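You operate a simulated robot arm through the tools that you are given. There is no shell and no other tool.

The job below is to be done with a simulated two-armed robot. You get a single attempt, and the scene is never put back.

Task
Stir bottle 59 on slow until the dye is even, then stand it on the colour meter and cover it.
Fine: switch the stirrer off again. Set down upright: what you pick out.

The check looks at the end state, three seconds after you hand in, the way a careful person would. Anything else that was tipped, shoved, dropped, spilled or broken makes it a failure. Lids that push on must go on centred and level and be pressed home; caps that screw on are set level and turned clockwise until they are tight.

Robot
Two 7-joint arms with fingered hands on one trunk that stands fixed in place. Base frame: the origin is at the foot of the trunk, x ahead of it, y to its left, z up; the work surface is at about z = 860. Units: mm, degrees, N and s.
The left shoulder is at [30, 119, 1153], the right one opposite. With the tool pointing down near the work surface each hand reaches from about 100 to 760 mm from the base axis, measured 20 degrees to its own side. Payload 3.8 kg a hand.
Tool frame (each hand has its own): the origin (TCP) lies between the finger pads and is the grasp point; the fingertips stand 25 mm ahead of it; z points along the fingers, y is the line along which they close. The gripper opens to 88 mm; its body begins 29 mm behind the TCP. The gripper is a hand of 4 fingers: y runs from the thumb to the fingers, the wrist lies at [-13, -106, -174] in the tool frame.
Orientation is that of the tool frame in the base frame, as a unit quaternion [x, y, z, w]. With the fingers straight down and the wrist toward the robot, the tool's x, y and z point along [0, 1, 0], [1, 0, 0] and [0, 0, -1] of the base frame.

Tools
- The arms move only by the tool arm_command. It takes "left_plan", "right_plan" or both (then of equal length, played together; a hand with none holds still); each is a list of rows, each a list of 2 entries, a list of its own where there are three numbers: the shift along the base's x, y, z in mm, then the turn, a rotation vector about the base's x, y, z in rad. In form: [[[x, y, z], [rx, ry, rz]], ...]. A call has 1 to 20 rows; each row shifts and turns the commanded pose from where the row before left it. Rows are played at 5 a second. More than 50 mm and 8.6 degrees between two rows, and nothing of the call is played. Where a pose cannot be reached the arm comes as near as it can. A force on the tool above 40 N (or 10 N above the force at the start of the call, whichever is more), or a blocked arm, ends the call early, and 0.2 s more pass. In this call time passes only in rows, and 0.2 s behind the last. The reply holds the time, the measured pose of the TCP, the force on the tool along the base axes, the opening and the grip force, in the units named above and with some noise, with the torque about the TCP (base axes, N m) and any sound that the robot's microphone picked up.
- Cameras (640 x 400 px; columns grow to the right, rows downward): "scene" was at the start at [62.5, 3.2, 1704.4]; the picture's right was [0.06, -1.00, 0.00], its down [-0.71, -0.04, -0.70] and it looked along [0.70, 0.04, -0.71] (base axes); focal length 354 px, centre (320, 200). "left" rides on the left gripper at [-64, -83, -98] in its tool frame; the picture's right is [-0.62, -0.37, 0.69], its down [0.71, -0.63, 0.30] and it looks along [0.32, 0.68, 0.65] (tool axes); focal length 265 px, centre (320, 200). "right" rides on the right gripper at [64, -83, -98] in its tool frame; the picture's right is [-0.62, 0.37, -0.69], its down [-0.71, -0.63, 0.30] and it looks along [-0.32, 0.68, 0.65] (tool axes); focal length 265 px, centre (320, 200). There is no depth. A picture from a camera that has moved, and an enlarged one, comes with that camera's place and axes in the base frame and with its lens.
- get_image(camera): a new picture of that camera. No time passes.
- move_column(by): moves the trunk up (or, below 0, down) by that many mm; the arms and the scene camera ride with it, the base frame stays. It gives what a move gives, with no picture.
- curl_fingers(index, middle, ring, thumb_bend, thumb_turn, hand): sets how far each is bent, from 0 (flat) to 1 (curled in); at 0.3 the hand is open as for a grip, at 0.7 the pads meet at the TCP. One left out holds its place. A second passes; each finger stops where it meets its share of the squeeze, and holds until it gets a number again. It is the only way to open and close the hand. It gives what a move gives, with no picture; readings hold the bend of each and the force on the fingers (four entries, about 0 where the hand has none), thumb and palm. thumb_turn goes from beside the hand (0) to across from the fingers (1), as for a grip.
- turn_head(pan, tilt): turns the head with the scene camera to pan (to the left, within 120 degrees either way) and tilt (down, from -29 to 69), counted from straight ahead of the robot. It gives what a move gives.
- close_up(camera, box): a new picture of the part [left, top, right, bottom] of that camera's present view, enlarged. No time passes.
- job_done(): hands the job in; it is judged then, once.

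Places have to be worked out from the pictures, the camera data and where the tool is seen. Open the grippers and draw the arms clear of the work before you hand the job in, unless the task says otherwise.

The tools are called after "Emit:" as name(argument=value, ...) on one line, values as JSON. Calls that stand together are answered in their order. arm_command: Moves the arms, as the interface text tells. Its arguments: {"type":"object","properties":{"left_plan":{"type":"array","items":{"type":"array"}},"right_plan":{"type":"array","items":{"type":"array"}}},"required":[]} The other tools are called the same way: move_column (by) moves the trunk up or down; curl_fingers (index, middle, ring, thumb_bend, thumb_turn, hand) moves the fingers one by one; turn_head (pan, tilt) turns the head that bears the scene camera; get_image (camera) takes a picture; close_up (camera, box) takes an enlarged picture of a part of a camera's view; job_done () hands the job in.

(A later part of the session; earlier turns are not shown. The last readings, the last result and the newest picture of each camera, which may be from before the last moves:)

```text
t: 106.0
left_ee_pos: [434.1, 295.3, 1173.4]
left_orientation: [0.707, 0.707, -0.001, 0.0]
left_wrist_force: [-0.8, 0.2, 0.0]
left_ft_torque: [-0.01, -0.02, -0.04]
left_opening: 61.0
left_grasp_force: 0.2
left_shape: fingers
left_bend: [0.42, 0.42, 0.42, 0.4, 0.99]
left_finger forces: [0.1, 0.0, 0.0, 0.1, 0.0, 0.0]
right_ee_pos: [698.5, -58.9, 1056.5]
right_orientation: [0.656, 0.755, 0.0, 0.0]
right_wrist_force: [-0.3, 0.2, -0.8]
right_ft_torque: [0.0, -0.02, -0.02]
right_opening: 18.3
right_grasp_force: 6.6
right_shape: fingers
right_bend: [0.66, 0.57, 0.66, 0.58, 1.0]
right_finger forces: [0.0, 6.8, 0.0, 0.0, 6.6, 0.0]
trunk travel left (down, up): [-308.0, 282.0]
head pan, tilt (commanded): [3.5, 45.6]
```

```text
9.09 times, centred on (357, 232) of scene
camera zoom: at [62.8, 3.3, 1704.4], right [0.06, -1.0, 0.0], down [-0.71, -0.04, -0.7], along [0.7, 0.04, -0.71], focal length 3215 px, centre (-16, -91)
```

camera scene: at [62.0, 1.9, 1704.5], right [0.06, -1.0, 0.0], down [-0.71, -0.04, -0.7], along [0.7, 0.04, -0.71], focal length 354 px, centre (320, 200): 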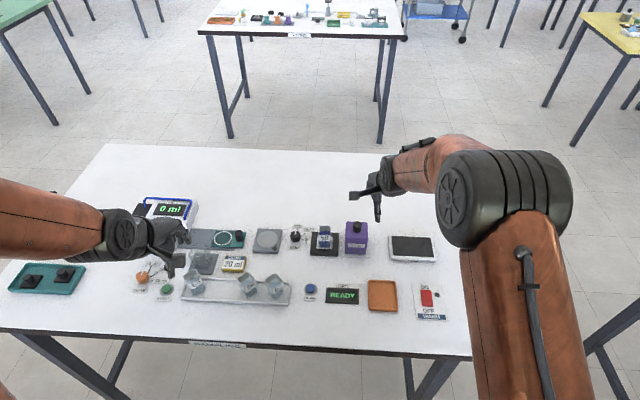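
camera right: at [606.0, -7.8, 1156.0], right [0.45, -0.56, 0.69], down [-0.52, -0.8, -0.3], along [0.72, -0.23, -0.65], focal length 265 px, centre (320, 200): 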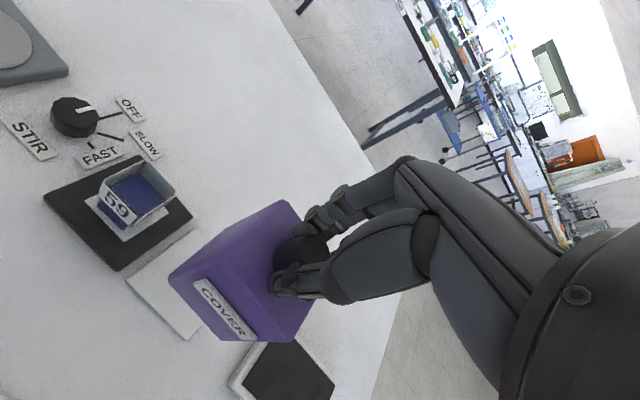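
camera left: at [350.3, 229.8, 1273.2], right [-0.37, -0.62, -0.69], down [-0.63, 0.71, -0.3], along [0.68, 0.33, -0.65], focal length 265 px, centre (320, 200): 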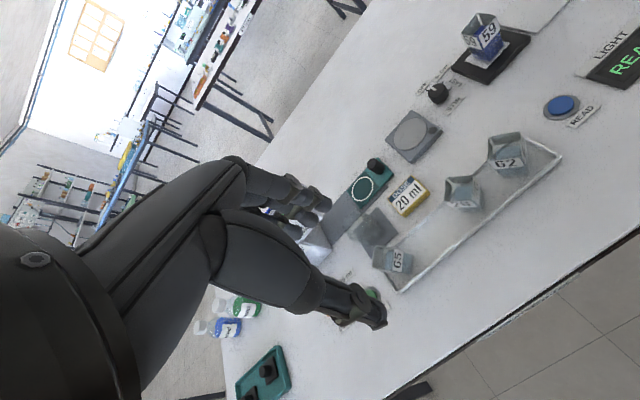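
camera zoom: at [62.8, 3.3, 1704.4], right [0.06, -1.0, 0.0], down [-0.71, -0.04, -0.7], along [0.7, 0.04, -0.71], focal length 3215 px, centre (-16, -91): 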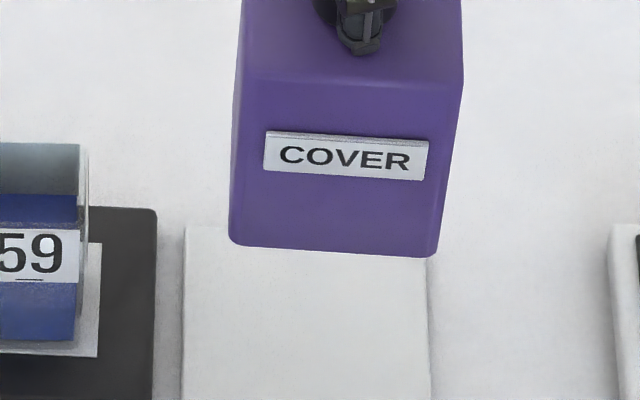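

I compute the cover's lower centre at about [695, -64] once levelled and the target over bottle and window at about [702.5, 27]. I level the hand by 2° and carry the cover across at this height.

Emit:
arm_command(right_plan=[[[0, 0, 0], [0, -0.035, 0]], [[1, 8, 0], [0, 0, 0]], [[1, 14, 0], [0, 0, 0]], [[1, 14, 0], [0, 0, 0]], [[1, 14, 0], [0, 0, 0]], [[1, 14, 0], [0, 0, 0]], [[1, 13, 0], [0, 0, 0]], [[1, 9, 0], [0, 0, 0]], [[0, 5, 0], [0, 0, 0]], [[0, 0, 0], [0, 0, 0]]])

Emit:
close_up(camera="scene", box=[293, 190, 357, 242])

Emit:
get_image(camera="right")

Emit:
close_up(camera="left", box=[420, 0, 560, 110])

```text
t: 108.2
left_ee_pos: [434.2, 293.4, 1173.2]
left_orientation: [0.706, 0.708, 0.0, 0.0]
left_wrist_force: [0.4, -0.6, -0.1]
left_ft_torque: [-0.04, 0.0, 0.01]
left_opening: 60.8
left_grasp_force: 0.0
left_shape: fingers
left_bend: [0.42, 0.42, 0.42, 0.4, 0.99]
left_finger forces: [0.0, 0.1, 0.0, 0.0, 0.0, 0.0]
right_ee_pos: [704.9, 32.5, 1057.6]
right_orientation: [0.657, 0.754, 0.012, 0.014]
right_wrist_force: [-0.5, 0.0, -0.1]
right_ft_torque: [0.0, 0.02, 0.02]
right_opening: 18.2
right_grasp_force: 6.9
right_shape: fingers
right_bend: [0.66, 0.57, 0.66, 0.58, 1.0]
right_finger forces: [0.1, 6.6, 0.1, 0.1, 6.6, 0.0]
trunk travel left (down, up): [-308.0, 282.0]
head pan, tilt (commanded): [3.5, 45.6]
```

```text
7.69 times, centred on (325, 216) of scene
camera zoom: at [62.8, 3.2, 1704.4], right [0.06, -1.0, 0.0], down [-0.71, -0.04, -0.7], along [0.7, 0.04, -0.71], focal length 2720 px, centre (282, 77)
```

zoom: 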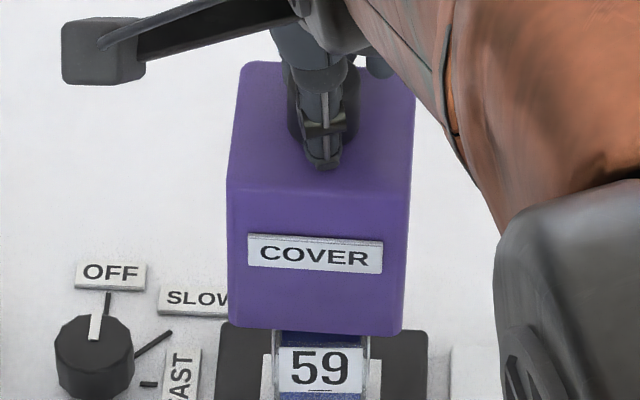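

```text
taken
camera right: at [609.7, 84.7, 1153.4], right [0.43, -0.56, 0.71], down [-0.51, -0.8, -0.32], along [0.74, -0.23, -0.63], focal length 265 px, centre (320, 200)
```

right: 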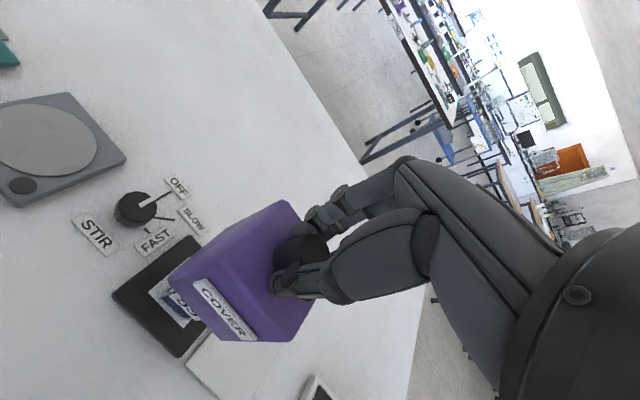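

```text
3.64 times, centred on (490, 55) of left
camera zoom: at [350.3, 229.8, 1273.2], right [-0.37, -0.62, -0.69], down [-0.63, 0.71, -0.3], along [0.68, 0.33, -0.65], focal length 965 px, centre (-298, 727)
```

zoom: 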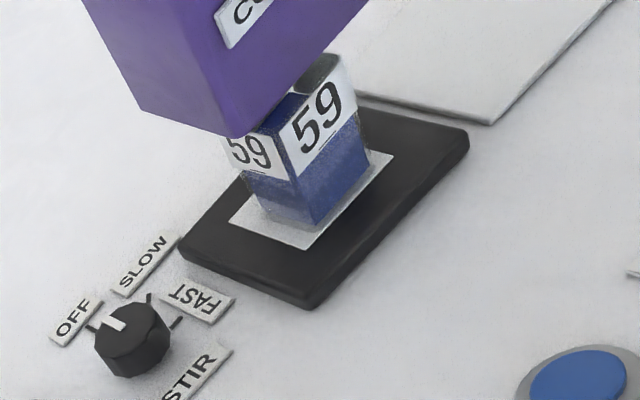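

The cover hangs plumb over the bottle, within about 1-2 mm of centre, with a small yaw. I correct the yaw by 1.7° and lower 20 mm to just above the rim.

Emit:
arm_command(right_plan=[[[0.5, -0.5, 0], [0, 0, 0.03]], [[0, 0, -8], [0, 0, 0]], [[0, 0, -8], [0, 0, 0]], [[0, 0, -4], [0, 0, 0]], [[0, 0, 0], [0, 0, 0]]])

Emit:
close_up(camera="scene", box=[293, 190, 357, 242])

Emit:
close_up(camera="left", box=[420, 0, 560, 110])

Emit:
close_up(camera="right", box=[100, 180, 340, 370])

```text
t: 109.4
left_ee_pos: [434.8, 295.6, 1173.0]
left_orientation: [0.707, 0.708, 0.0, 0.0]
left_wrist_force: [-0.4, -0.3, -0.2]
left_ft_torque: [0.01, 0.0, 0.03]
left_opening: 61.0
left_grasp_force: 0.1
left_shape: fingers
left_bend: [0.42, 0.42, 0.42, 0.4, 0.99]
left_finger forces: [0.0, 0.1, 0.0, 0.0, 0.1, 0.0]
right_ee_pos: [706.9, 31.3, 1036.7]
right_orientation: [0.645, 0.764, 0.012, 0.014]
right_wrist_force: [-0.8, 0.0, -0.6]
right_ft_torque: [0.0, 0.03, -0.01]
right_opening: 18.1
right_grasp_force: 6.2
right_shape: fingers
right_bend: [0.66, 0.57, 0.66, 0.58, 1.0]
right_finger forces: [0.0, 6.6, 0.0, 0.0, 6.6, 0.0]
trunk travel left (down, up): [-308.0, 282.0]
head pan, tilt (commanded): [3.5, 45.6]
```

```text
7.69 times, centred on (325, 216) of scene
camera zoom: at [62.7, 3.3, 1704.4], right [0.06, -1.0, 0.0], down [-0.71, -0.04, -0.7], along [0.7, 0.04, -0.71], focal length 2720 px, centre (282, 77)
```

zoom: 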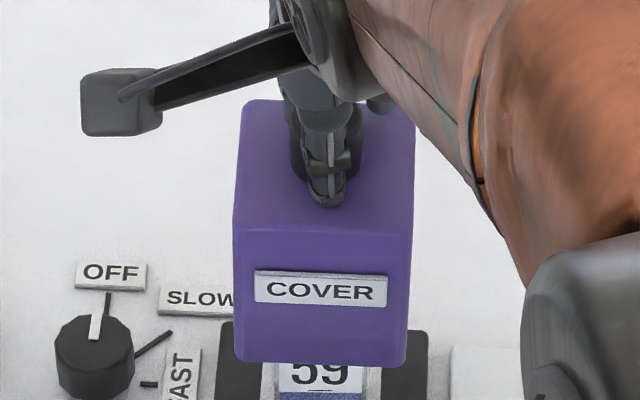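

```text
3.64 times, centred on (490, 55) of left
camera zoom: at [350.3, 229.9, 1273.2], right [-0.37, -0.62, -0.69], down [-0.63, 0.71, -0.3], along [0.68, 0.33, -0.65], focal length 965 px, centre (-298, 727)
```

zoom: 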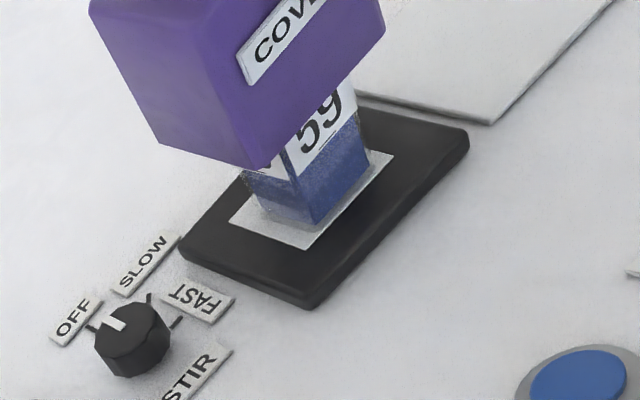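

```text
2.11 times, centred on (220, 275) of right
camera zoom: at [609.8, 80.9, 1132.9], right [0.44, -0.55, 0.71], down [-0.49, -0.81, -0.32], along [0.75, -0.2, -0.63], focal length 559 px, centre (530, 42)
```

zoom: 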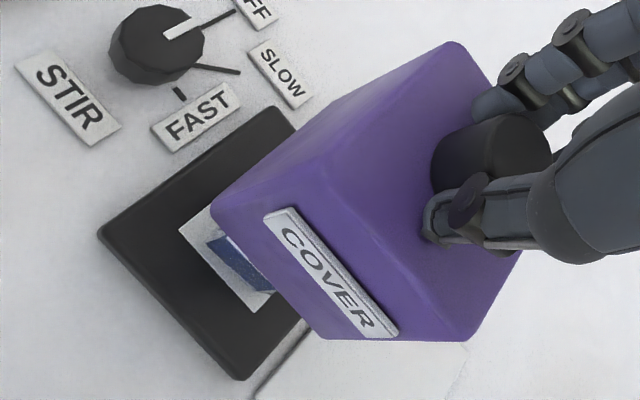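

Both views agree the cover is centred on the bottle within about 2 mm. I nudge it by (-0.8, -0.8) and go down in small steps past the rim, watching the force.

Emit:
arm_command(right_plan=[[[-0.8, -0.8, -3], [0, 0, 0]], [[0, 0, -3], [0, 0, 0]], [[0, 0, -3], [0, 0, 0]], [[0, 0, 0], [0, 0, 0]]])

Emit:
arm_command(right_plan=[[[0, 0, -3], [0, 0, 0]], [[0, 0, -3], [0, 0, 0]], [[0, 0, 0], [0, 0, 0]]])

Emit:
close_up(camera="left", box=[420, 0, 560, 110])

Emit:
close_up(camera="scene", box=[293, 200, 357, 252])

```text
t: 110.4
left_ee_pos: [434.8, 294.4, 1174.0]
left_orientation: [0.706, 0.708, 0.0, 0.0]
left_wrist_force: [-1.1, -0.7, 0.3]
left_ft_torque: [0.03, 0.04, -0.01]
left_opening: 60.9
left_grasp_force: 0.0
left_shape: fingers
left_bend: [0.42, 0.42, 0.42, 0.4, 0.99]
left_finger forces: [0.1, 0.0, 0.0, 0.0, 0.1, 0.0]
right_ee_pos: [704.9, 30.3, 1029.4]
right_orientation: [0.645, 0.764, 0.012, 0.014]
right_wrist_force: [-0.1, -0.3, 0.0]
right_ft_torque: [0.0, -0.01, 0.02]
right_opening: 18.2
right_grasp_force: 6.4
right_shape: fingers
right_bend: [0.66, 0.57, 0.66, 0.58, 1.0]
right_finger forces: [0.1, 6.6, 0.1, 0.0, 6.6, 0.1]
trunk travel left (down, up): [-308.0, 282.0]
head pan, tilt (commanded): [3.5, 45.6]
```

```text
t: 111.2
left_ee_pos: [435.0, 295.4, 1173.2]
left_orientation: [0.707, 0.707, 0.0, 0.0]
left_wrist_force: [-0.3, 0.1, 0.2]
left_ft_torque: [0.0, 0.0, -0.03]
left_opening: 60.6
left_grasp_force: 0.0
left_shape: fingers
left_bend: [0.42, 0.42, 0.42, 0.4, 0.99]
left_finger forces: [0.1, 0.0, 0.0, 0.0, 0.1, 0.0]
right_ee_pos: [704.1, 31.2, 1022.4]
right_orientation: [0.645, 0.764, 0.011, 0.013]
right_wrist_force: [0.5, -0.7, -0.4]
right_ft_torque: [-0.01, -0.01, 0.02]
right_opening: 18.2
right_grasp_force: 6.2
right_shape: fingers
right_bend: [0.66, 0.57, 0.66, 0.58, 1.0]
right_finger forces: [0.1, 6.6, 0.0, 0.0, 6.5, 0.0]
trunk travel left (down, up): [-308.0, 282.0]
head pan, tilt (commanded): [3.5, 45.6]
```

```text
3.64 times, centred on (490, 55) of left
camera zoom: at [350.3, 229.8, 1273.2], right [-0.37, -0.62, -0.69], down [-0.63, 0.71, -0.3], along [0.68, 0.33, -0.65], focal length 965 px, centre (-298, 727)
```

zoom: 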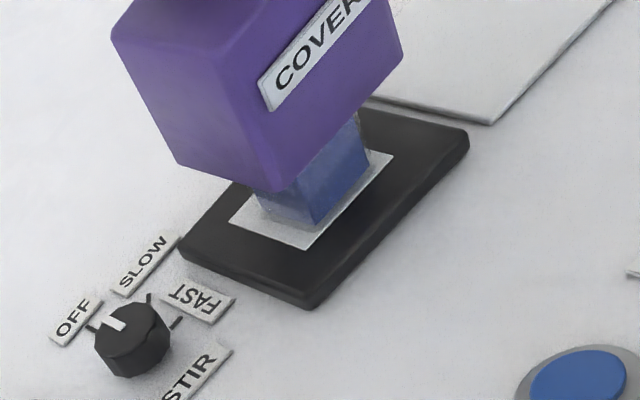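

```text
7.69 times, centred on (325, 226) of scene
camera zoom: at [62.7, 3.3, 1704.4], right [0.06, -1.0, 0.0], down [-0.71, -0.04, -0.7], along [0.7, 0.04, -0.71], focal length 2720 px, centre (282, 0)
```

zoom: 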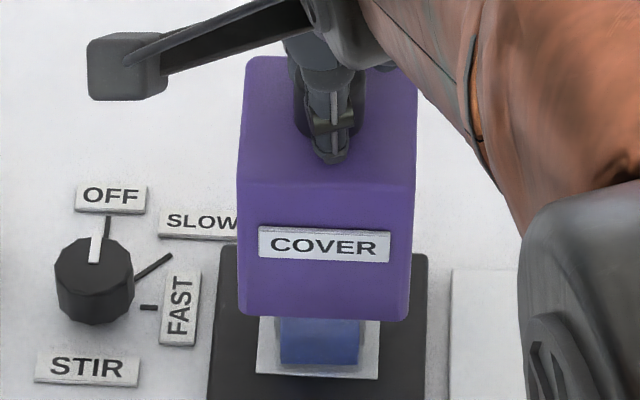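

The rim has passed inside the cover with no contact. I lower further in moderate steps.

Emit:
arm_command(right_plan=[[[0, 0, -6], [0, 0, 0]], [[0, 0, -7], [0, 0, 0]], [[0, 0, -7], [0, 0, 0]], [[0, 0, 0], [0, 0, 0]]])

Emit:
close_up(camera="left", box=[420, 0, 560, 110])

Emit:
close_up(camera="scene", box=[293, 200, 357, 252])

```text
t: 112.2
left_ee_pos: [436.0, 294.4, 1173.6]
left_orientation: [0.706, 0.708, 0.0, 0.001]
left_wrist_force: [0.2, -0.2, -0.5]
left_ft_torque: [0.01, 0.02, 0.01]
left_opening: 60.7
left_grasp_force: 0.3
left_shape: fingers
left_bend: [0.42, 0.42, 0.42, 0.4, 0.99]
left_finger forces: [0.0, 0.0, 0.0, 0.1, 0.0, 0.0]
right_ee_pos: [703.8, 32.1, 1002.3]
right_orientation: [0.644, 0.765, 0.012, 0.013]
right_wrist_force: [0.0, -0.2, -0.4]
right_ft_torque: [-0.01, 0.0, 0.01]
right_opening: 18.2
right_grasp_force: 6.6
right_shape: fingers
right_bend: [0.66, 0.57, 0.66, 0.58, 1.0]
right_finger forces: [0.1, 6.7, 0.0, 0.0, 6.5, 0.1]
trunk travel left (down, up): [-308.0, 282.0]
head pan, tilt (commanded): [3.5, 45.6]
```

```text
3.64 times, centred on (490, 55) of left
camera zoom: at [350.2, 229.8, 1273.2], right [-0.37, -0.62, -0.69], down [-0.63, 0.71, -0.3], along [0.68, 0.33, -0.65], focal length 965 px, centre (-298, 727)
```

zoom: 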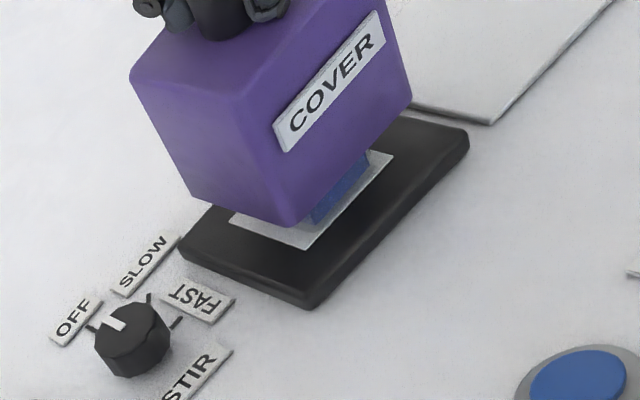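

```text
7.69 times, centred on (325, 226) of scene
camera zoom: at [62.7, 3.3, 1704.4], right [0.06, -1.0, 0.0], down [-0.71, -0.04, -0.7], along [0.7, 0.04, -0.71], focal length 2720 px, centre (282, 0)
```

zoom: 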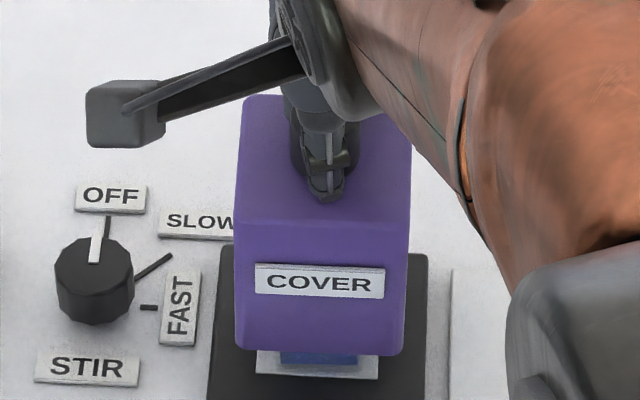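

The cover slides down evenly around the bottle. I continue to about z 985 with a +1 mm x correction.

Emit:
arm_command(right_plan=[[[1, 0, -6], [0, 0, 0]], [[0, 0, -6], [0, 0, 0]], [[0, 0, -5], [0, 0, 0]], [[0, 0, 0], [0, 0, 0]]])

Emit:
close_up(camera="left", box=[420, 0, 560, 110])

Emit:
close_up(camera="scene", box=[293, 205, 357, 257])

```text
t: 113.2
left_ee_pos: [433.7, 294.0, 1173.3]
left_orientation: [0.707, 0.708, -0.001, 0.0]
left_wrist_force: [0.3, 0.2, 0.2]
left_ft_torque: [-0.01, 0.02, 0.01]
left_opening: 60.8
left_grasp_force: 0.0
left_shape: fingers
left_bend: [0.42, 0.42, 0.42, 0.4, 0.99]
left_finger forces: [0.1, 0.0, 0.0, 0.0, 0.0, 0.0]
right_ee_pos: [704.8, 32.1, 985.1]
right_orientation: [0.644, 0.765, 0.012, 0.013]
right_wrist_force: [0.8, -0.8, 0.1]
right_ft_torque: [-0.02, 0.0, 0.03]
right_opening: 17.9
right_grasp_force: 6.4
right_shape: fingers
right_bend: [0.66, 0.57, 0.66, 0.58, 1.0]
right_finger forces: [0.0, 6.6, 0.0, 0.1, 6.7, 0.1]
trunk travel left (down, up): [-308.0, 282.0]
head pan, tilt (commanded): [3.5, 45.6]
```

```text
3.64 times, centred on (490, 55) of left
camera zoom: at [350.2, 229.8, 1273.2], right [-0.37, -0.62, -0.69], down [-0.63, 0.71, -0.3], along [0.68, 0.33, -0.65], focal length 965 px, centre (-298, 727)
```

zoom: 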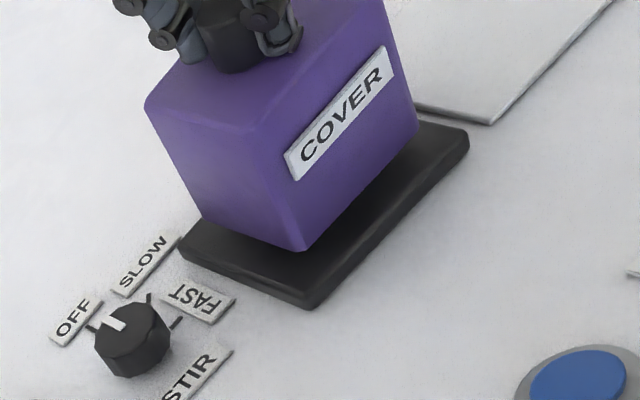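

```text
7.69 times, centred on (325, 231) of scene
camera zoom: at [62.7, 3.3, 1704.4], right [0.06, -1.0, 0.0], down [-0.71, -0.04, -0.7], along [0.7, 0.04, -0.71], focal length 2720 px, centre (282, -38)
```

zoom: 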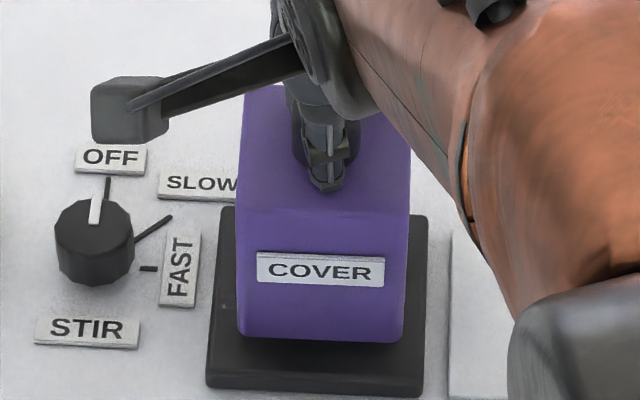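

The cover is nearly down and square on the meter. I lower in 2-3 mm steps to contact.

Emit:
arm_command(right_plan=[[[0, 0.5, -3], [0, 0, 0]], [[0, 0, -3], [0, 0, 0]], [[0, 0, 0], [0, 0, 0]]])

Emit:
arm_command(right_plan=[[[0, 0, -2], [0, 0, 0]], [[0, 0, -1.5], [0, 0, 0]], [[0, 0, 0], [0, 0, 0]]])

Emit:
close_up(camera="left", box=[420, 0, 560, 110])

Emit:
close_up(camera="scene", box=[293, 205, 357, 257])

```text
t: 114.0
left_ee_pos: [434.7, 294.8, 1173.5]
left_orientation: [0.706, 0.708, -0.001, 0.0]
left_wrist_force: [0.3, 0.6, 0.6]
left_ft_torque: [0.01, -0.01, -0.01]
left_opening: 60.9
left_grasp_force: 0.1
left_shape: fingers
left_bend: [0.42, 0.42, 0.42, 0.4, 0.99]
left_finger forces: [0.0, 0.0, 0.0, 0.0, 0.1, 0.0]
right_ee_pos: [704.4, 32.2, 979.5]
right_orientation: [0.644, 0.764, 0.013, 0.013]
right_wrist_force: [-0.2, -0.1, -0.2]
right_ft_torque: [0.03, 0.03, 0.0]
right_opening: 18.0
right_grasp_force: 6.1
right_shape: fingers
right_bend: [0.66, 0.57, 0.66, 0.58, 1.0]
right_finger forces: [0.0, 6.7, 0.1, 0.0, 6.7, 0.0]
trunk travel left (down, up): [-308.0, 282.0]
head pan, tilt (commanded): [3.5, 45.6]
```

```text
t: 114.8
left_ee_pos: [434.7, 294.2, 1174.9]
left_orientation: [0.706, 0.708, 0.0, 0.001]
left_wrist_force: [-0.7, 0.6, 0.3]
left_ft_torque: [-0.01, 0.0, 0.01]
left_opening: 60.9
left_grasp_force: 0.0
left_shape: fingers
left_bend: [0.42, 0.42, 0.42, 0.4, 0.99]
left_finger forces: [0.0, 0.0, 0.0, 0.0, 0.0, 0.0]
right_ee_pos: [705.8, 32.9, 975.8]
right_orientation: [0.645, 0.764, 0.01, 0.014]
right_wrist_force: [0.3, -0.4, -0.9]
right_ft_torque: [-0.01, -0.02, -0.02]
right_opening: 18.2
right_grasp_force: 6.7
right_shape: fingers
right_bend: [0.66, 0.57, 0.66, 0.58, 1.0]
right_finger forces: [0.0, 6.7, 0.0, 0.0, 6.5, 0.0]
trunk travel left (down, up): [-308.0, 282.0]
head pan, tilt (commanded): [3.5, 45.6]
```

```text
3.64 times, centred on (490, 55) of left
camera zoom: at [350.3, 229.8, 1273.2], right [-0.37, -0.62, -0.69], down [-0.63, 0.71, -0.3], along [0.68, 0.33, -0.65], focal length 965 px, centre (-298, 727)
```

zoom: 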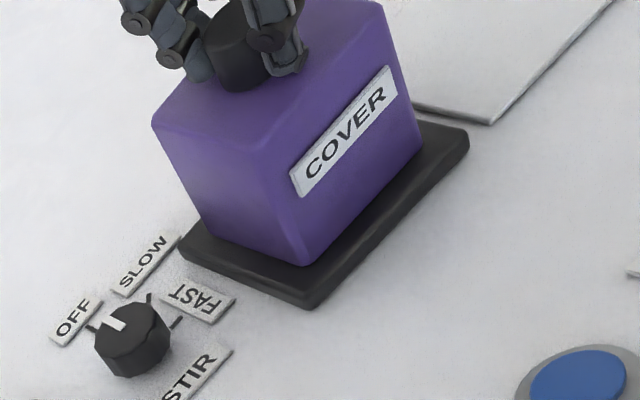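

```text
7.69 times, centred on (325, 231) of scene
camera zoom: at [62.7, 3.3, 1704.4], right [0.06, -1.0, 0.0], down [-0.71, -0.04, -0.7], along [0.7, 0.04, -0.71], focal length 2720 px, centre (282, -38)
```

zoom: 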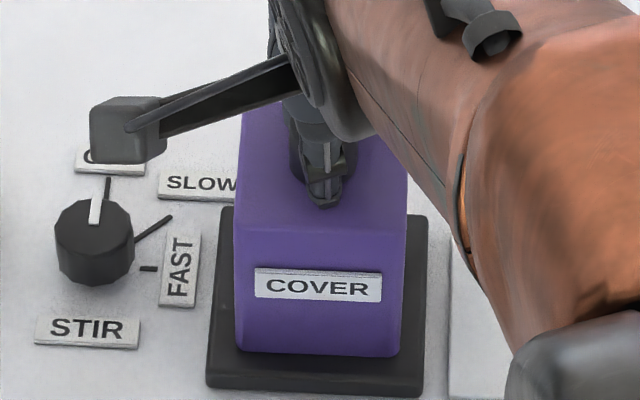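

Still free at z ≈ 975.8. I continue down in 1-1.5 mm steps.

Emit:
arm_command(right_plan=[[[0, 0, -1.2], [0, 0, 0]], [[0, 0, -0.8], [0, 0, 0]], [[0, 0, 0], [0, 0, 0]]])

Emit:
arm_command(right_plan=[[[0, 0, -1], [0, 0, 0]], [[0, 0, -0.5], [0, 0, 0]], [[0, 0, 0], [0, 0, 0]]])

Emit:
close_up(camera="left", box=[420, 0, 560, 110])

Emit:
close_up(camera="scene", box=[293, 205, 357, 257])

```text
t: 115.6
left_ee_pos: [434.5, 294.7, 1173.3]
left_orientation: [0.706, 0.708, 0.0, 0.0]
left_wrist_force: [0.1, -0.1, 0.3]
left_ft_torque: [0.0, -0.02, -0.02]
left_opening: 60.9
left_grasp_force: 0.0
left_shape: fingers
left_bend: [0.42, 0.42, 0.42, 0.4, 0.99]
left_finger forces: [0.1, 0.0, 0.0, 0.0, 0.0, 0.0]
right_ee_pos: [705.9, 33.7, 975.2]
right_orientation: [0.643, 0.765, 0.012, 0.013]
right_wrist_force: [-0.5, 0.8, 5.3]
right_ft_torque: [-0.01, -0.09, -0.02]
right_opening: 18.3
right_grasp_force: 8.5
right_shape: fingers
right_bend: [0.66, 0.57, 0.66, 0.58, 1.0]
right_finger forces: [0.0, 7.9, 0.1, 0.0, 8.2, 0.0]
trunk travel left (down, up): [-308.0, 282.0]
head pan, tilt (commanded): [3.5, 45.6]
```

```text
t: 116.4
left_ee_pos: [433.7, 294.6, 1174.3]
left_orientation: [0.707, 0.707, 0.001, 0.001]
left_wrist_force: [-0.7, 0.4, -0.1]
left_ft_torque: [0.03, 0.02, 0.01]
left_opening: 61.1
left_grasp_force: 0.1
left_shape: fingers
left_bend: [0.42, 0.42, 0.42, 0.4, 0.99]
left_finger forces: [0.0, 0.0, 0.0, 0.0, 0.0, 0.0]
right_ee_pos: [704.7, 30.9, 974.7]
right_orientation: [0.645, 0.764, 0.013, 0.014]
right_wrist_force: [-0.4, 0.2, 13.4]
right_ft_torque: [-0.03, -0.1, 0.04]
right_opening: 18.1
right_grasp_force: 12.1
right_shape: fingers
right_bend: [0.66, 0.57, 0.66, 0.58, 1.0]
right_finger forces: [0.0, 11.7, 0.0, 0.0, 12.5, 0.0]
trunk travel left (down, up): [-308.0, 282.0]
head pan, tilt (commanded): [3.5, 45.6]
```

```text
3.64 times, centred on (490, 55) of left
camera zoom: at [348.8, 230.0, 1273.7], right [-0.37, -0.62, -0.69], down [-0.63, 0.71, -0.31], along [0.68, 0.33, -0.65], focal length 965 px, centre (-298, 727)
```

zoom: 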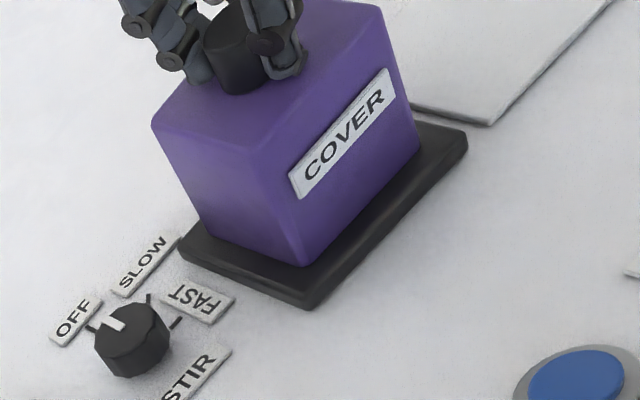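

```text
7.69 times, centred on (325, 231) of scene
camera zoom: at [60.7, 3.4, 1704.6], right [0.06, -1.0, 0.0], down [-0.71, -0.04, -0.7], along [0.7, 0.04, -0.71], focal length 2720 px, centre (282, -38)
```

zoom: 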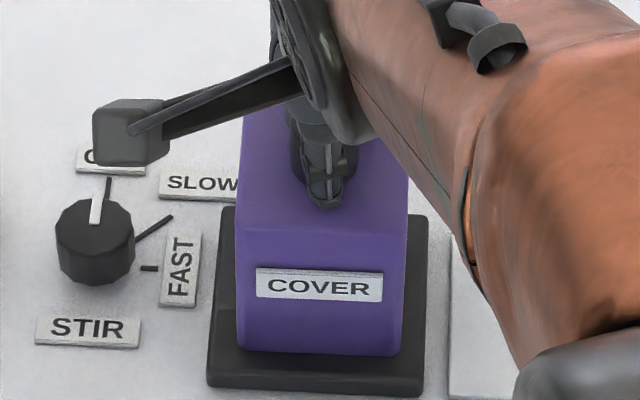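

The cover sits on the meter (13 N press), with both cameras putting its lower edge at meter level and centred. I ease the pressure by about 1 mm and open the hand.

Emit:
arm_command(right_plan=[[[0, 0, 1.2], [0, 0, 0]], [[0, 0, 0], [0, 0, 0]]])

Emit:
curl_fingers(hand="right", index=0.5, middle=0.5, ring=0.5, thumb_bend=0.5)

Emit:
curl_fingers(hand="right", index=0.4, middle=0.4, ring=0.4, thumb_bend=0.4)

Emit:
close_up(camera="left", box=[420, 0, 560, 110])

Emit:
close_up(camera="right", box=[160, 150, 380, 340])

```text
t: 117.0
left_ee_pos: [434.0, 295.2, 1174.1]
left_orientation: [0.706, 0.708, 0.0, 0.0]
left_wrist_force: [-1.4, 0.1, -0.1]
left_ft_torque: [0.03, 0.03, 0.04]
left_opening: 60.8
left_grasp_force: 0.1
left_shape: fingers
left_bend: [0.42, 0.42, 0.42, 0.4, 0.99]
left_finger forces: [0.0, 0.1, 0.0, 0.0, 0.0, 0.1]
right_ee_pos: [704.1, 31.3, 974.9]
right_orientation: [0.644, 0.765, 0.013, 0.013]
right_wrist_force: [1.8, 2.0, 12.2]
right_ft_torque: [0.0, -0.22, 0.03]
right_opening: 17.7
right_grasp_force: 11.0
right_shape: fingers
right_bend: [0.66, 0.56, 0.66, 0.58, 1.0]
right_finger forces: [0.2, 13.5, 0.0, 0.0, 9.2, 0.0]
trunk travel left (down, up): [-308.0, 282.0]
head pan, tilt (commanded): [3.5, 45.6]
```

```text
t: 118.0
left_ee_pos: [433.5, 295.3, 1174.6]
left_orientation: [0.707, 0.708, 0.0, 0.0]
left_wrist_force: [0.2, 0.6, -0.1]
left_ft_torque: [0.01, -0.02, 0.0]
left_opening: 60.8
left_grasp_force: 0.1
left_shape: fingers
left_bend: [0.42, 0.42, 0.42, 0.4, 0.99]
left_finger forces: [0.1, 0.1, 0.0, 0.0, 0.0, 0.0]
right_ee_pos: [705.0, 31.9, 973.5]
right_orientation: [0.644, 0.764, 0.012, 0.014]
right_wrist_force: [2.3, 0.3, 14.7]
right_ft_torque: [0.02, 0.31, -0.05]
right_opening: 35.8
right_grasp_force: 7.1
right_shape: fingers
right_bend: [0.5, 0.5, 0.5, 0.55, 1.0]
right_finger forces: [0.0, 0.1, 0.0, 0.1, 15.6, 0.0]
trunk travel left (down, up): [-308.0, 282.0]
head pan, tilt (commanded): [3.5, 45.6]
```

```text
t: 119.0
left_ee_pos: [435.3, 293.5, 1173.7]
left_orientation: [0.707, 0.707, 0.001, 0.0]
left_wrist_force: [-0.5, -0.8, -0.5]
left_ft_torque: [0.01, -0.02, 0.02]
left_opening: 60.9
left_grasp_force: 0.1
left_shape: fingers
left_bend: [0.42, 0.42, 0.42, 0.4, 0.99]
left_finger forces: [0.0, 0.0, 0.0, 0.1, 0.0, 0.0]
right_ee_pos: [705.1, 31.5, 973.0]
right_orientation: [0.644, 0.765, 0.011, 0.013]
right_wrist_force: [0.7, 0.6, 2.8]
right_ft_torque: [0.02, 0.12, 0.0]
right_opening: 62.1
right_grasp_force: 2.4
right_shape: fingers
right_bend: [0.4, 0.4, 0.4, 0.41, 0.98]
right_finger forces: [0.0, 0.1, 0.0, 0.0, 4.2, 0.0]
trunk travel left (down, up): [-308.0, 282.0]
head pan, tilt (commanded): [3.5, 45.6]
```

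```text
3.64 times, centred on (490, 55) of left
camera zoom: at [349.9, 229.9, 1273.3], right [-0.37, -0.62, -0.69], down [-0.63, 0.71, -0.3], along [0.68, 0.32, -0.65], focal length 965 px, centre (-298, 727)
```

zoom: 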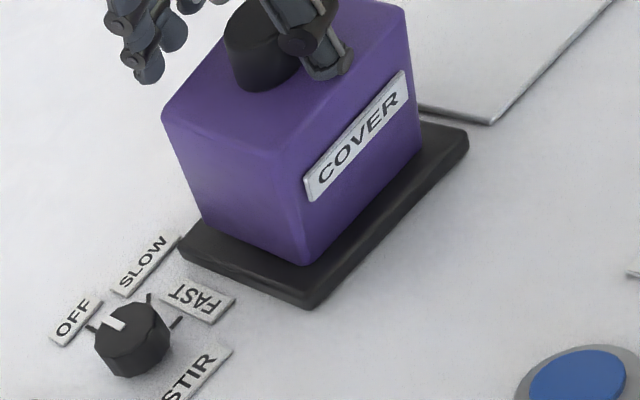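

```text
2.11 times, centred on (270, 245) of right
camera zoom: at [608.3, 80.0, 1068.9], right [0.44, -0.55, 0.71], down [-0.49, -0.81, -0.32], along [0.75, -0.2, -0.63], focal length 559 px, centre (425, 105)
```

zoom: 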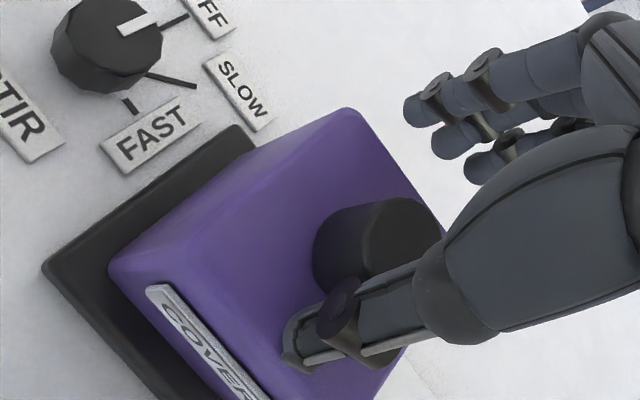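

On opening, the thumb still presses lightly (4 N) and the cover's pose seems changed. I zoom in from all sides before doing anything else.

Emit:
close_up(camera="left", box=[440, 0, 530, 80])

Emit:
close_up(camera="scene", box=[300, 205, 350, 250])

Emit:
get_image(camera="right")

```text
5.00 times, centred on (485, 40) of left
camera zoom: at [349.9, 229.9, 1273.3], right [-0.37, -0.62, -0.69], down [-0.63, 0.71, -0.3], along [0.68, 0.32, -0.65], focal length 1327 px, centre (-505, 1000)
```

zoom: 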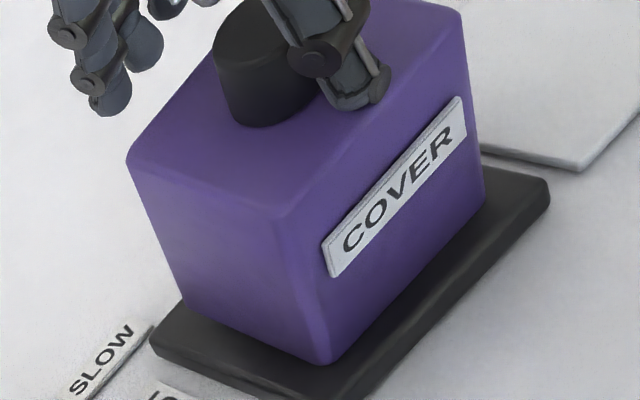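

```text
8.89 times, centred on (325, 228) of scene
camera zoom: at [62.2, 3.4, 1704.4], right [0.06, -1.0, 0.0], down [-0.71, -0.04, -0.7], along [0.7, 0.04, -0.71], focal length 3143 px, centre (276, -44)
```

zoom: 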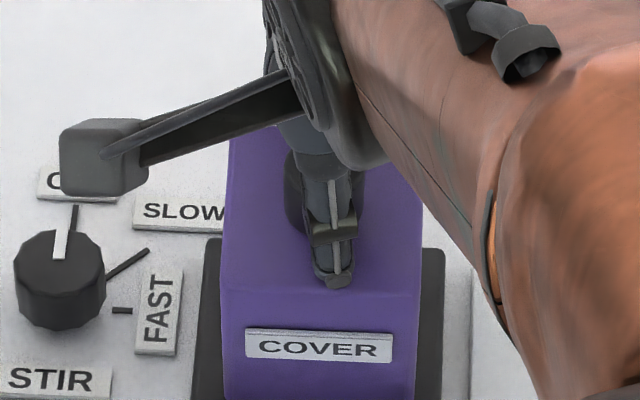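

```text
taken
camera right: at [608.3, 80.0, 1068.9], right [0.44, -0.55, 0.71], down [-0.49, -0.81, -0.32], along [0.75, -0.2, -0.63], focal length 265 px, centre (320, 200)
```

right: 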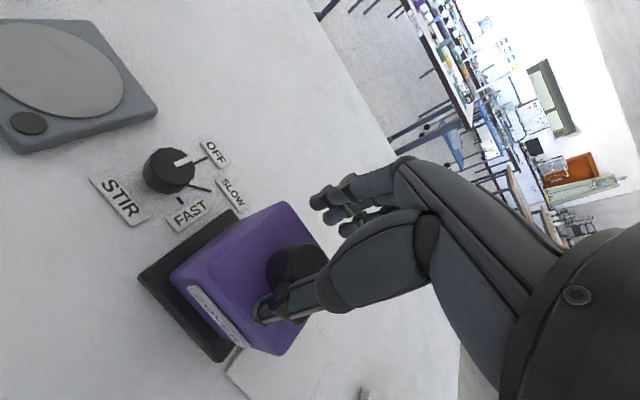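

The cover sits flush on the meter; only the thumb tip rests lightly on its top. I raise the hand straight up in small steps.

Emit:
arm_command(right_plan=[[[0, 0, 2], [0, 0, 0]], [[0, 0, 2], [0, 0, 0]], [[0, 0, 2], [0, 0, 0]], [[0, 0, 0], [0, 0, 0]]])

Emit:
close_up(camera="left", box=[440, 0, 530, 80])

Emit:
close_up(camera="right", box=[160, 150, 380, 340])

```text
t: 120.0
left_ee_pos: [433.7, 294.5, 1173.5]
left_orientation: [0.706, 0.708, 0.0, 0.001]
left_wrist_force: [-0.5, -0.3, -0.2]
left_ft_torque: [0.02, -0.02, 0.03]
left_opening: 60.5
left_grasp_force: 0.0
left_shape: fingers
left_bend: [0.42, 0.42, 0.42, 0.4, 0.99]
left_finger forces: [0.0, 0.0, 0.1, 0.0, 0.1, 0.1]
right_ee_pos: [705.2, 32.6, 979.3]
right_orientation: [0.644, 0.765, 0.011, 0.013]
right_wrist_force: [0.1, 0.6, -1.0]
right_ft_torque: [0.0, 0.02, 0.01]
right_opening: 63.0
right_grasp_force: 0.0
right_shape: fingers
right_bend: [0.4, 0.4, 0.4, 0.4, 0.99]
right_finger forces: [0.1, 0.0, 0.1, 0.0, 0.0, 0.0]
trunk travel left (down, up): [-308.0, 282.0]
head pan, tilt (commanded): [3.5, 45.6]
```

```text
5.00 times, centred on (485, 40) of left
camera zoom: at [350.2, 229.9, 1273.2], right [-0.37, -0.62, -0.69], down [-0.63, 0.71, -0.3], along [0.68, 0.33, -0.65], focal length 1327 px, centre (-505, 1000)
```

zoom: 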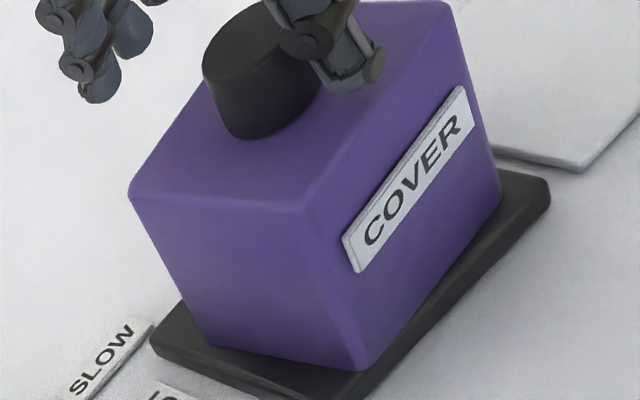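

```text
2.11 times, centred on (270, 245) of right
camera zoom: at [608.7, 80.7, 1075.3], right [0.44, -0.55, 0.71], down [-0.49, -0.81, -0.32], along [0.75, -0.2, -0.63], focal length 559 px, centre (425, 105)
```

zoom: 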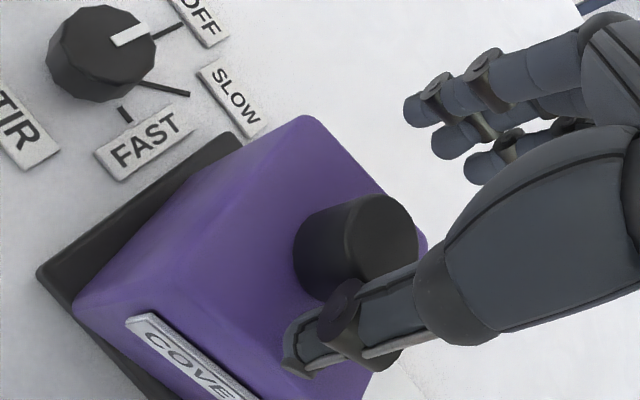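

The cover has shifted on the meter while the hand let go. I look closely from the scene camera to judge where it sits now.

Emit:
close_up(camera="scene", box=[297, 205, 353, 257])

Emit:
close_up(camera="left", box=[420, 0, 560, 110])

Emit:
get_image(camera="right")

```text
7.69 times, centred on (325, 231) of scene
camera zoom: at [62.7, 3.3, 1704.4], right [0.06, -1.0, 0.0], down [-0.71, -0.04, -0.7], along [0.7, 0.04, -0.71], focal length 2720 px, centre (282, -38)
```

zoom: 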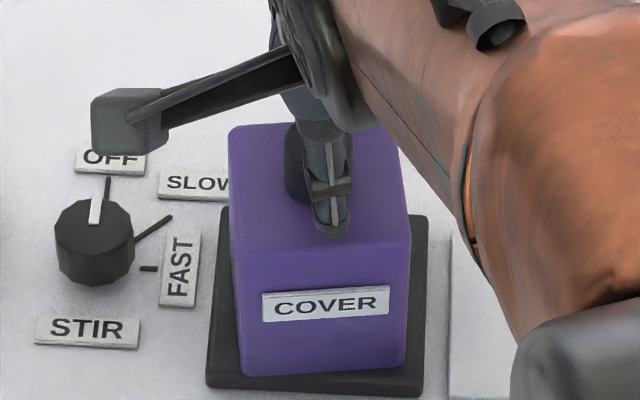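

```text
3.64 times, centred on (490, 55) of left
camera zoom: at [350.2, 229.9, 1273.2], right [-0.37, -0.62, -0.69], down [-0.63, 0.71, -0.3], along [0.68, 0.33, -0.65], focal length 965 px, centre (-298, 727)
```

zoom: 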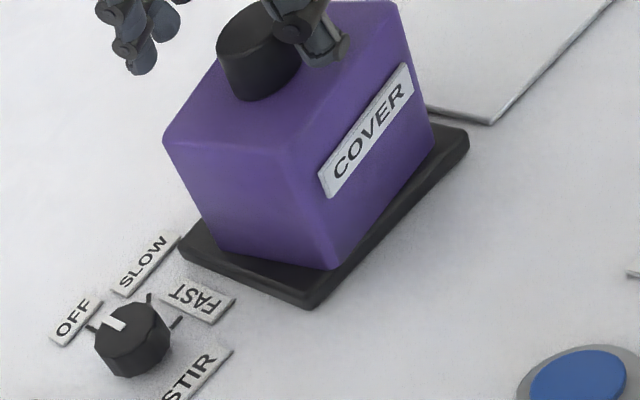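

```text
taken
camera right: at [608.7, 80.7, 1075.3], right [0.44, -0.55, 0.71], down [-0.49, -0.81, -0.32], along [0.75, -0.2, -0.63], focal length 265 px, centre (320, 200)
```

right: 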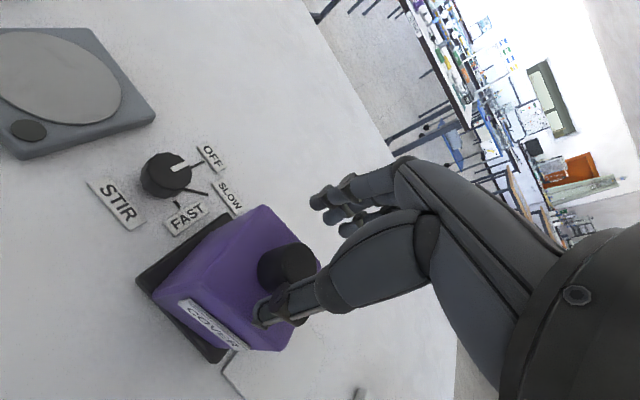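

The cover now stands about 7 mm toward the robot and yawed about 7°, still wholly on the meter. I will re-grip it a little higher on the knob and set it square; first I raise the hand clear.

Emit:
arm_command(right_plan=[[[0, 0, 8], [0, 0, 0]], [[0, 0, 10], [0, 0, 0]], [[0, 0, 12], [0, 0, 0]], [[0, 0, 6], [0, 0.035, 0]], [[0, 0, 0], [0, 0, 0.03]], [[0, 0, 0], [0, 0, 0]]])

Emit:
close_up(camera="left", box=[420, 0, 560, 110])

Emit:
close_up(camera="scene", box=[297, 205, 353, 257])

Emit:
close_up(camera="right", box=[160, 150, 380, 340])

```text
t: 121.4
left_ee_pos: [434.6, 295.6, 1173.8]
left_orientation: [0.707, 0.707, 0.0, 0.0]
left_wrist_force: [0.5, -1.0, -0.4]
left_ft_torque: [0.0, 0.0, 0.0]
left_opening: 60.7
left_grasp_force: 0.1
left_shape: fingers
left_bend: [0.42, 0.42, 0.42, 0.4, 0.99]
left_finger forces: [0.0, 0.1, 0.1, 0.0, 0.1, 0.0]
right_ee_pos: [705.2, 32.5, 1015.6]
right_orientation: [0.633, 0.774, 0.0, 0.0]
right_wrist_force: [-0.3, -1.4, -0.5]
right_ft_torque: [-0.01, -0.04, 0.01]
right_opening: 63.2
right_grasp_force: 0.1
right_shape: fingers
right_bend: [0.4, 0.4, 0.4, 0.4, 0.99]
right_finger forces: [0.0, 0.1, 0.0, 0.0, 0.0, 0.1]
trunk travel left (down, up): [-308.0, 282.0]
head pan, tilt (commanded): [3.5, 45.6]
```

```text
3.64 times, centred on (490, 55) of left
camera zoom: at [350.2, 229.9, 1273.2], right [-0.37, -0.62, -0.69], down [-0.63, 0.71, -0.3], along [0.68, 0.33, -0.65], focal length 965 px, centre (-298, 727)
```

zoom: 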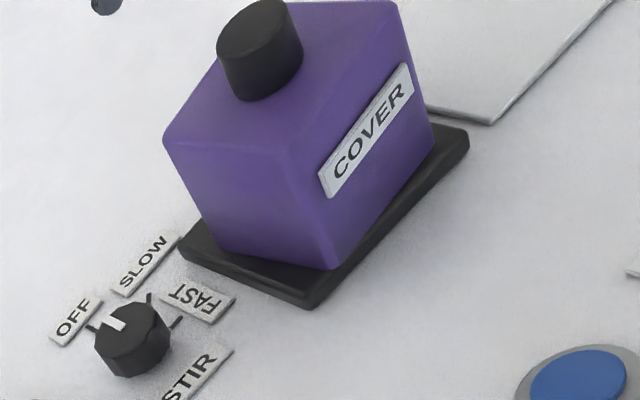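

```text
7.69 times, centred on (325, 231) of scene
camera zoom: at [62.6, 3.4, 1704.4], right [0.06, -1.0, 0.0], down [-0.71, -0.04, -0.7], along [0.7, 0.04, -0.71], focal length 2720 px, centre (282, -38)
```

zoom: 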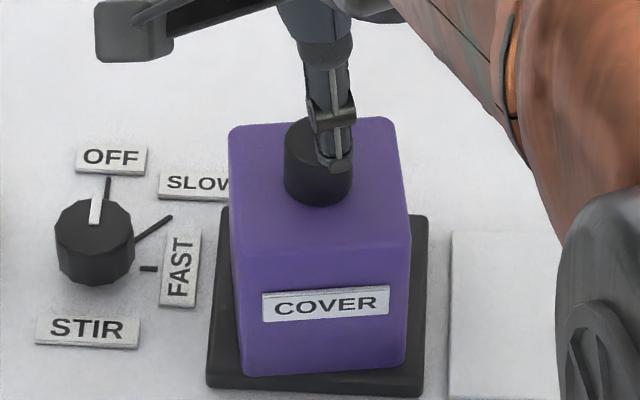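

```text
2.11 times, centred on (270, 245) of right
camera zoom: at [609.7, 78.4, 1114.7], right [0.48, -0.54, 0.69], down [-0.48, -0.83, -0.31], along [0.73, -0.18, -0.65], focal length 559 px, centre (425, 105)
```

zoom: 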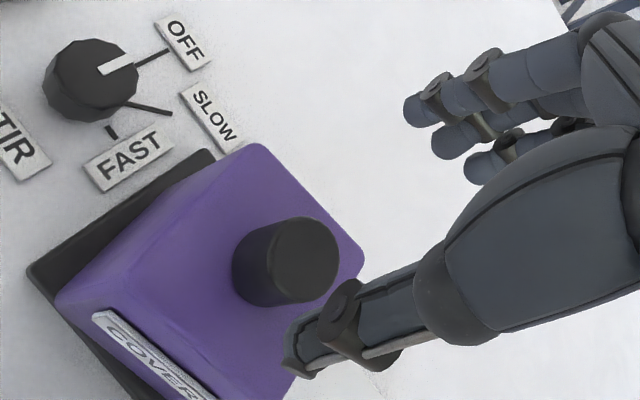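

The knob reads about 13 mm behind the TCP. I narrow the fingers, shift back 9 mm so knob and closing centre match, and lower to z ≈ 979.

Emit:
curl_fingers(hand="right", index=0.45, middle=0.45, ring=0.45, thumb_bend=0.45)

Emit:
arm_command(right_plan=[[[-4.5, 0, 0], [0, 0, 0]], [[-4.5, 0, 0], [0, 0, 0]], [[0, 0, -8], [0, 0, 0]], [[0, 0, -8], [0, 0, 0]], [[0, 0, 0], [0, 0, 0]]])

Emit:
close_up(camera="right", box=[180, 150, 380, 330])

Emit:
close_up(camera="left", box=[420, 0, 560, 110])

```text
t: 122.4
left_ee_pos: [434.0, 293.8, 1173.4]
left_orientation: [0.707, 0.708, -0.001, 0.0]
left_wrist_force: [0.1, -0.5, 0.5]
left_ft_torque: [0.03, 0.02, -0.02]
left_opening: 60.8
left_grasp_force: 0.1
left_shape: fingers
left_bend: [0.42, 0.42, 0.42, 0.4, 0.99]
left_finger forces: [0.0, 0.0, 0.0, 0.0, 0.1, 0.1]
right_ee_pos: [704.2, 32.4, 1016.3]
right_orientation: [0.633, 0.774, 0.0, -0.002]
right_wrist_force: [-0.9, -1.0, -0.1]
right_ft_torque: [0.01, -0.01, 0.02]
right_opening: 53.1
right_grasp_force: 0.1
right_shape: fingers
right_bend: [0.45, 0.45, 0.45, 0.45, 0.99]
right_finger forces: [0.0, 0.1, 0.0, 0.0, 0.1, 0.1]
trunk travel left (down, up): [-308.0, 282.0]
head pan, tilt (commanded): [3.5, 45.6]
```

```text
t: 123.6
left_ee_pos: [434.1, 294.1, 1174.1]
left_orientation: [0.707, 0.707, 0.001, 0.0]
left_wrist_force: [-1.0, 0.5, 0.7]
left_ft_torque: [0.01, 0.0, 0.0]
left_opening: 60.7
left_grasp_force: 0.1
left_shape: fingers
left_bend: [0.42, 0.42, 0.42, 0.4, 0.99]
left_finger forces: [0.0, 0.1, 0.1, 0.0, 0.0, 0.0]
right_ee_pos: [696.8, 31.3, 998.8]
right_orientation: [0.633, 0.774, 0.0, -0.001]
right_wrist_force: [0.3, -0.5, -0.3]
right_ft_torque: [-0.02, 0.02, -0.01]
right_opening: 53.0
right_grasp_force: 0.2
right_shape: fingers
right_bend: [0.45, 0.45, 0.45, 0.45, 0.99]
right_finger forces: [0.1, 0.0, 0.0, 0.1, 0.0, 0.0]
trunk travel left (down, up): [-308.0, 282.0]
head pan, tilt (commanded): [3.5, 45.6]
```

```text
2.22 times, centred on (280, 240) of right
camera zoom: at [602.1, 77.9, 1098.8], right [0.48, -0.54, 0.69], down [-0.48, -0.82, -0.31], along [0.73, -0.18, -0.65], focal length 590 px, centre (409, 111)
```

zoom: 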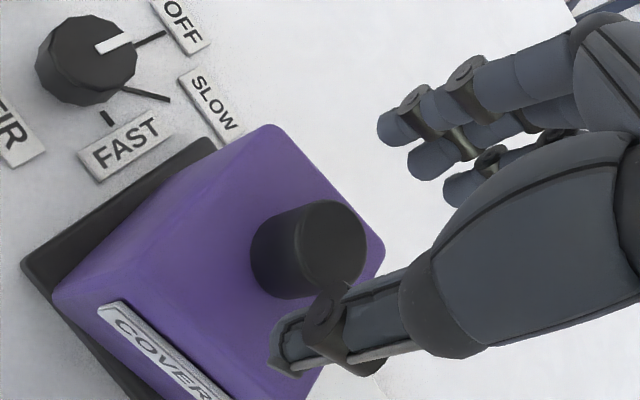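

```text
3.64 times, centred on (490, 55) of left
camera zoom: at [350.2, 229.8, 1273.3], right [-0.37, -0.62, -0.69], down [-0.63, 0.71, -0.3], along [0.68, 0.33, -0.65], focal length 965 px, centre (-298, 727)
```

zoom: 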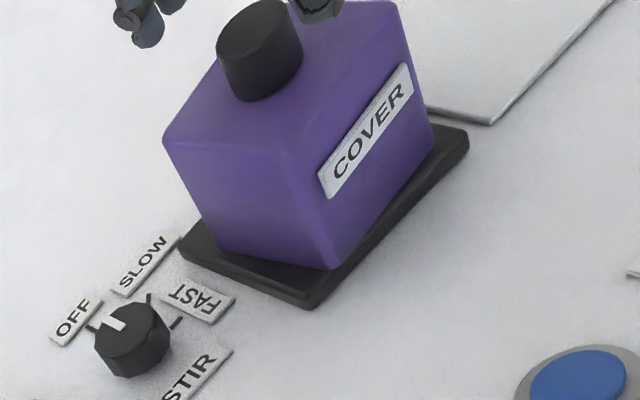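

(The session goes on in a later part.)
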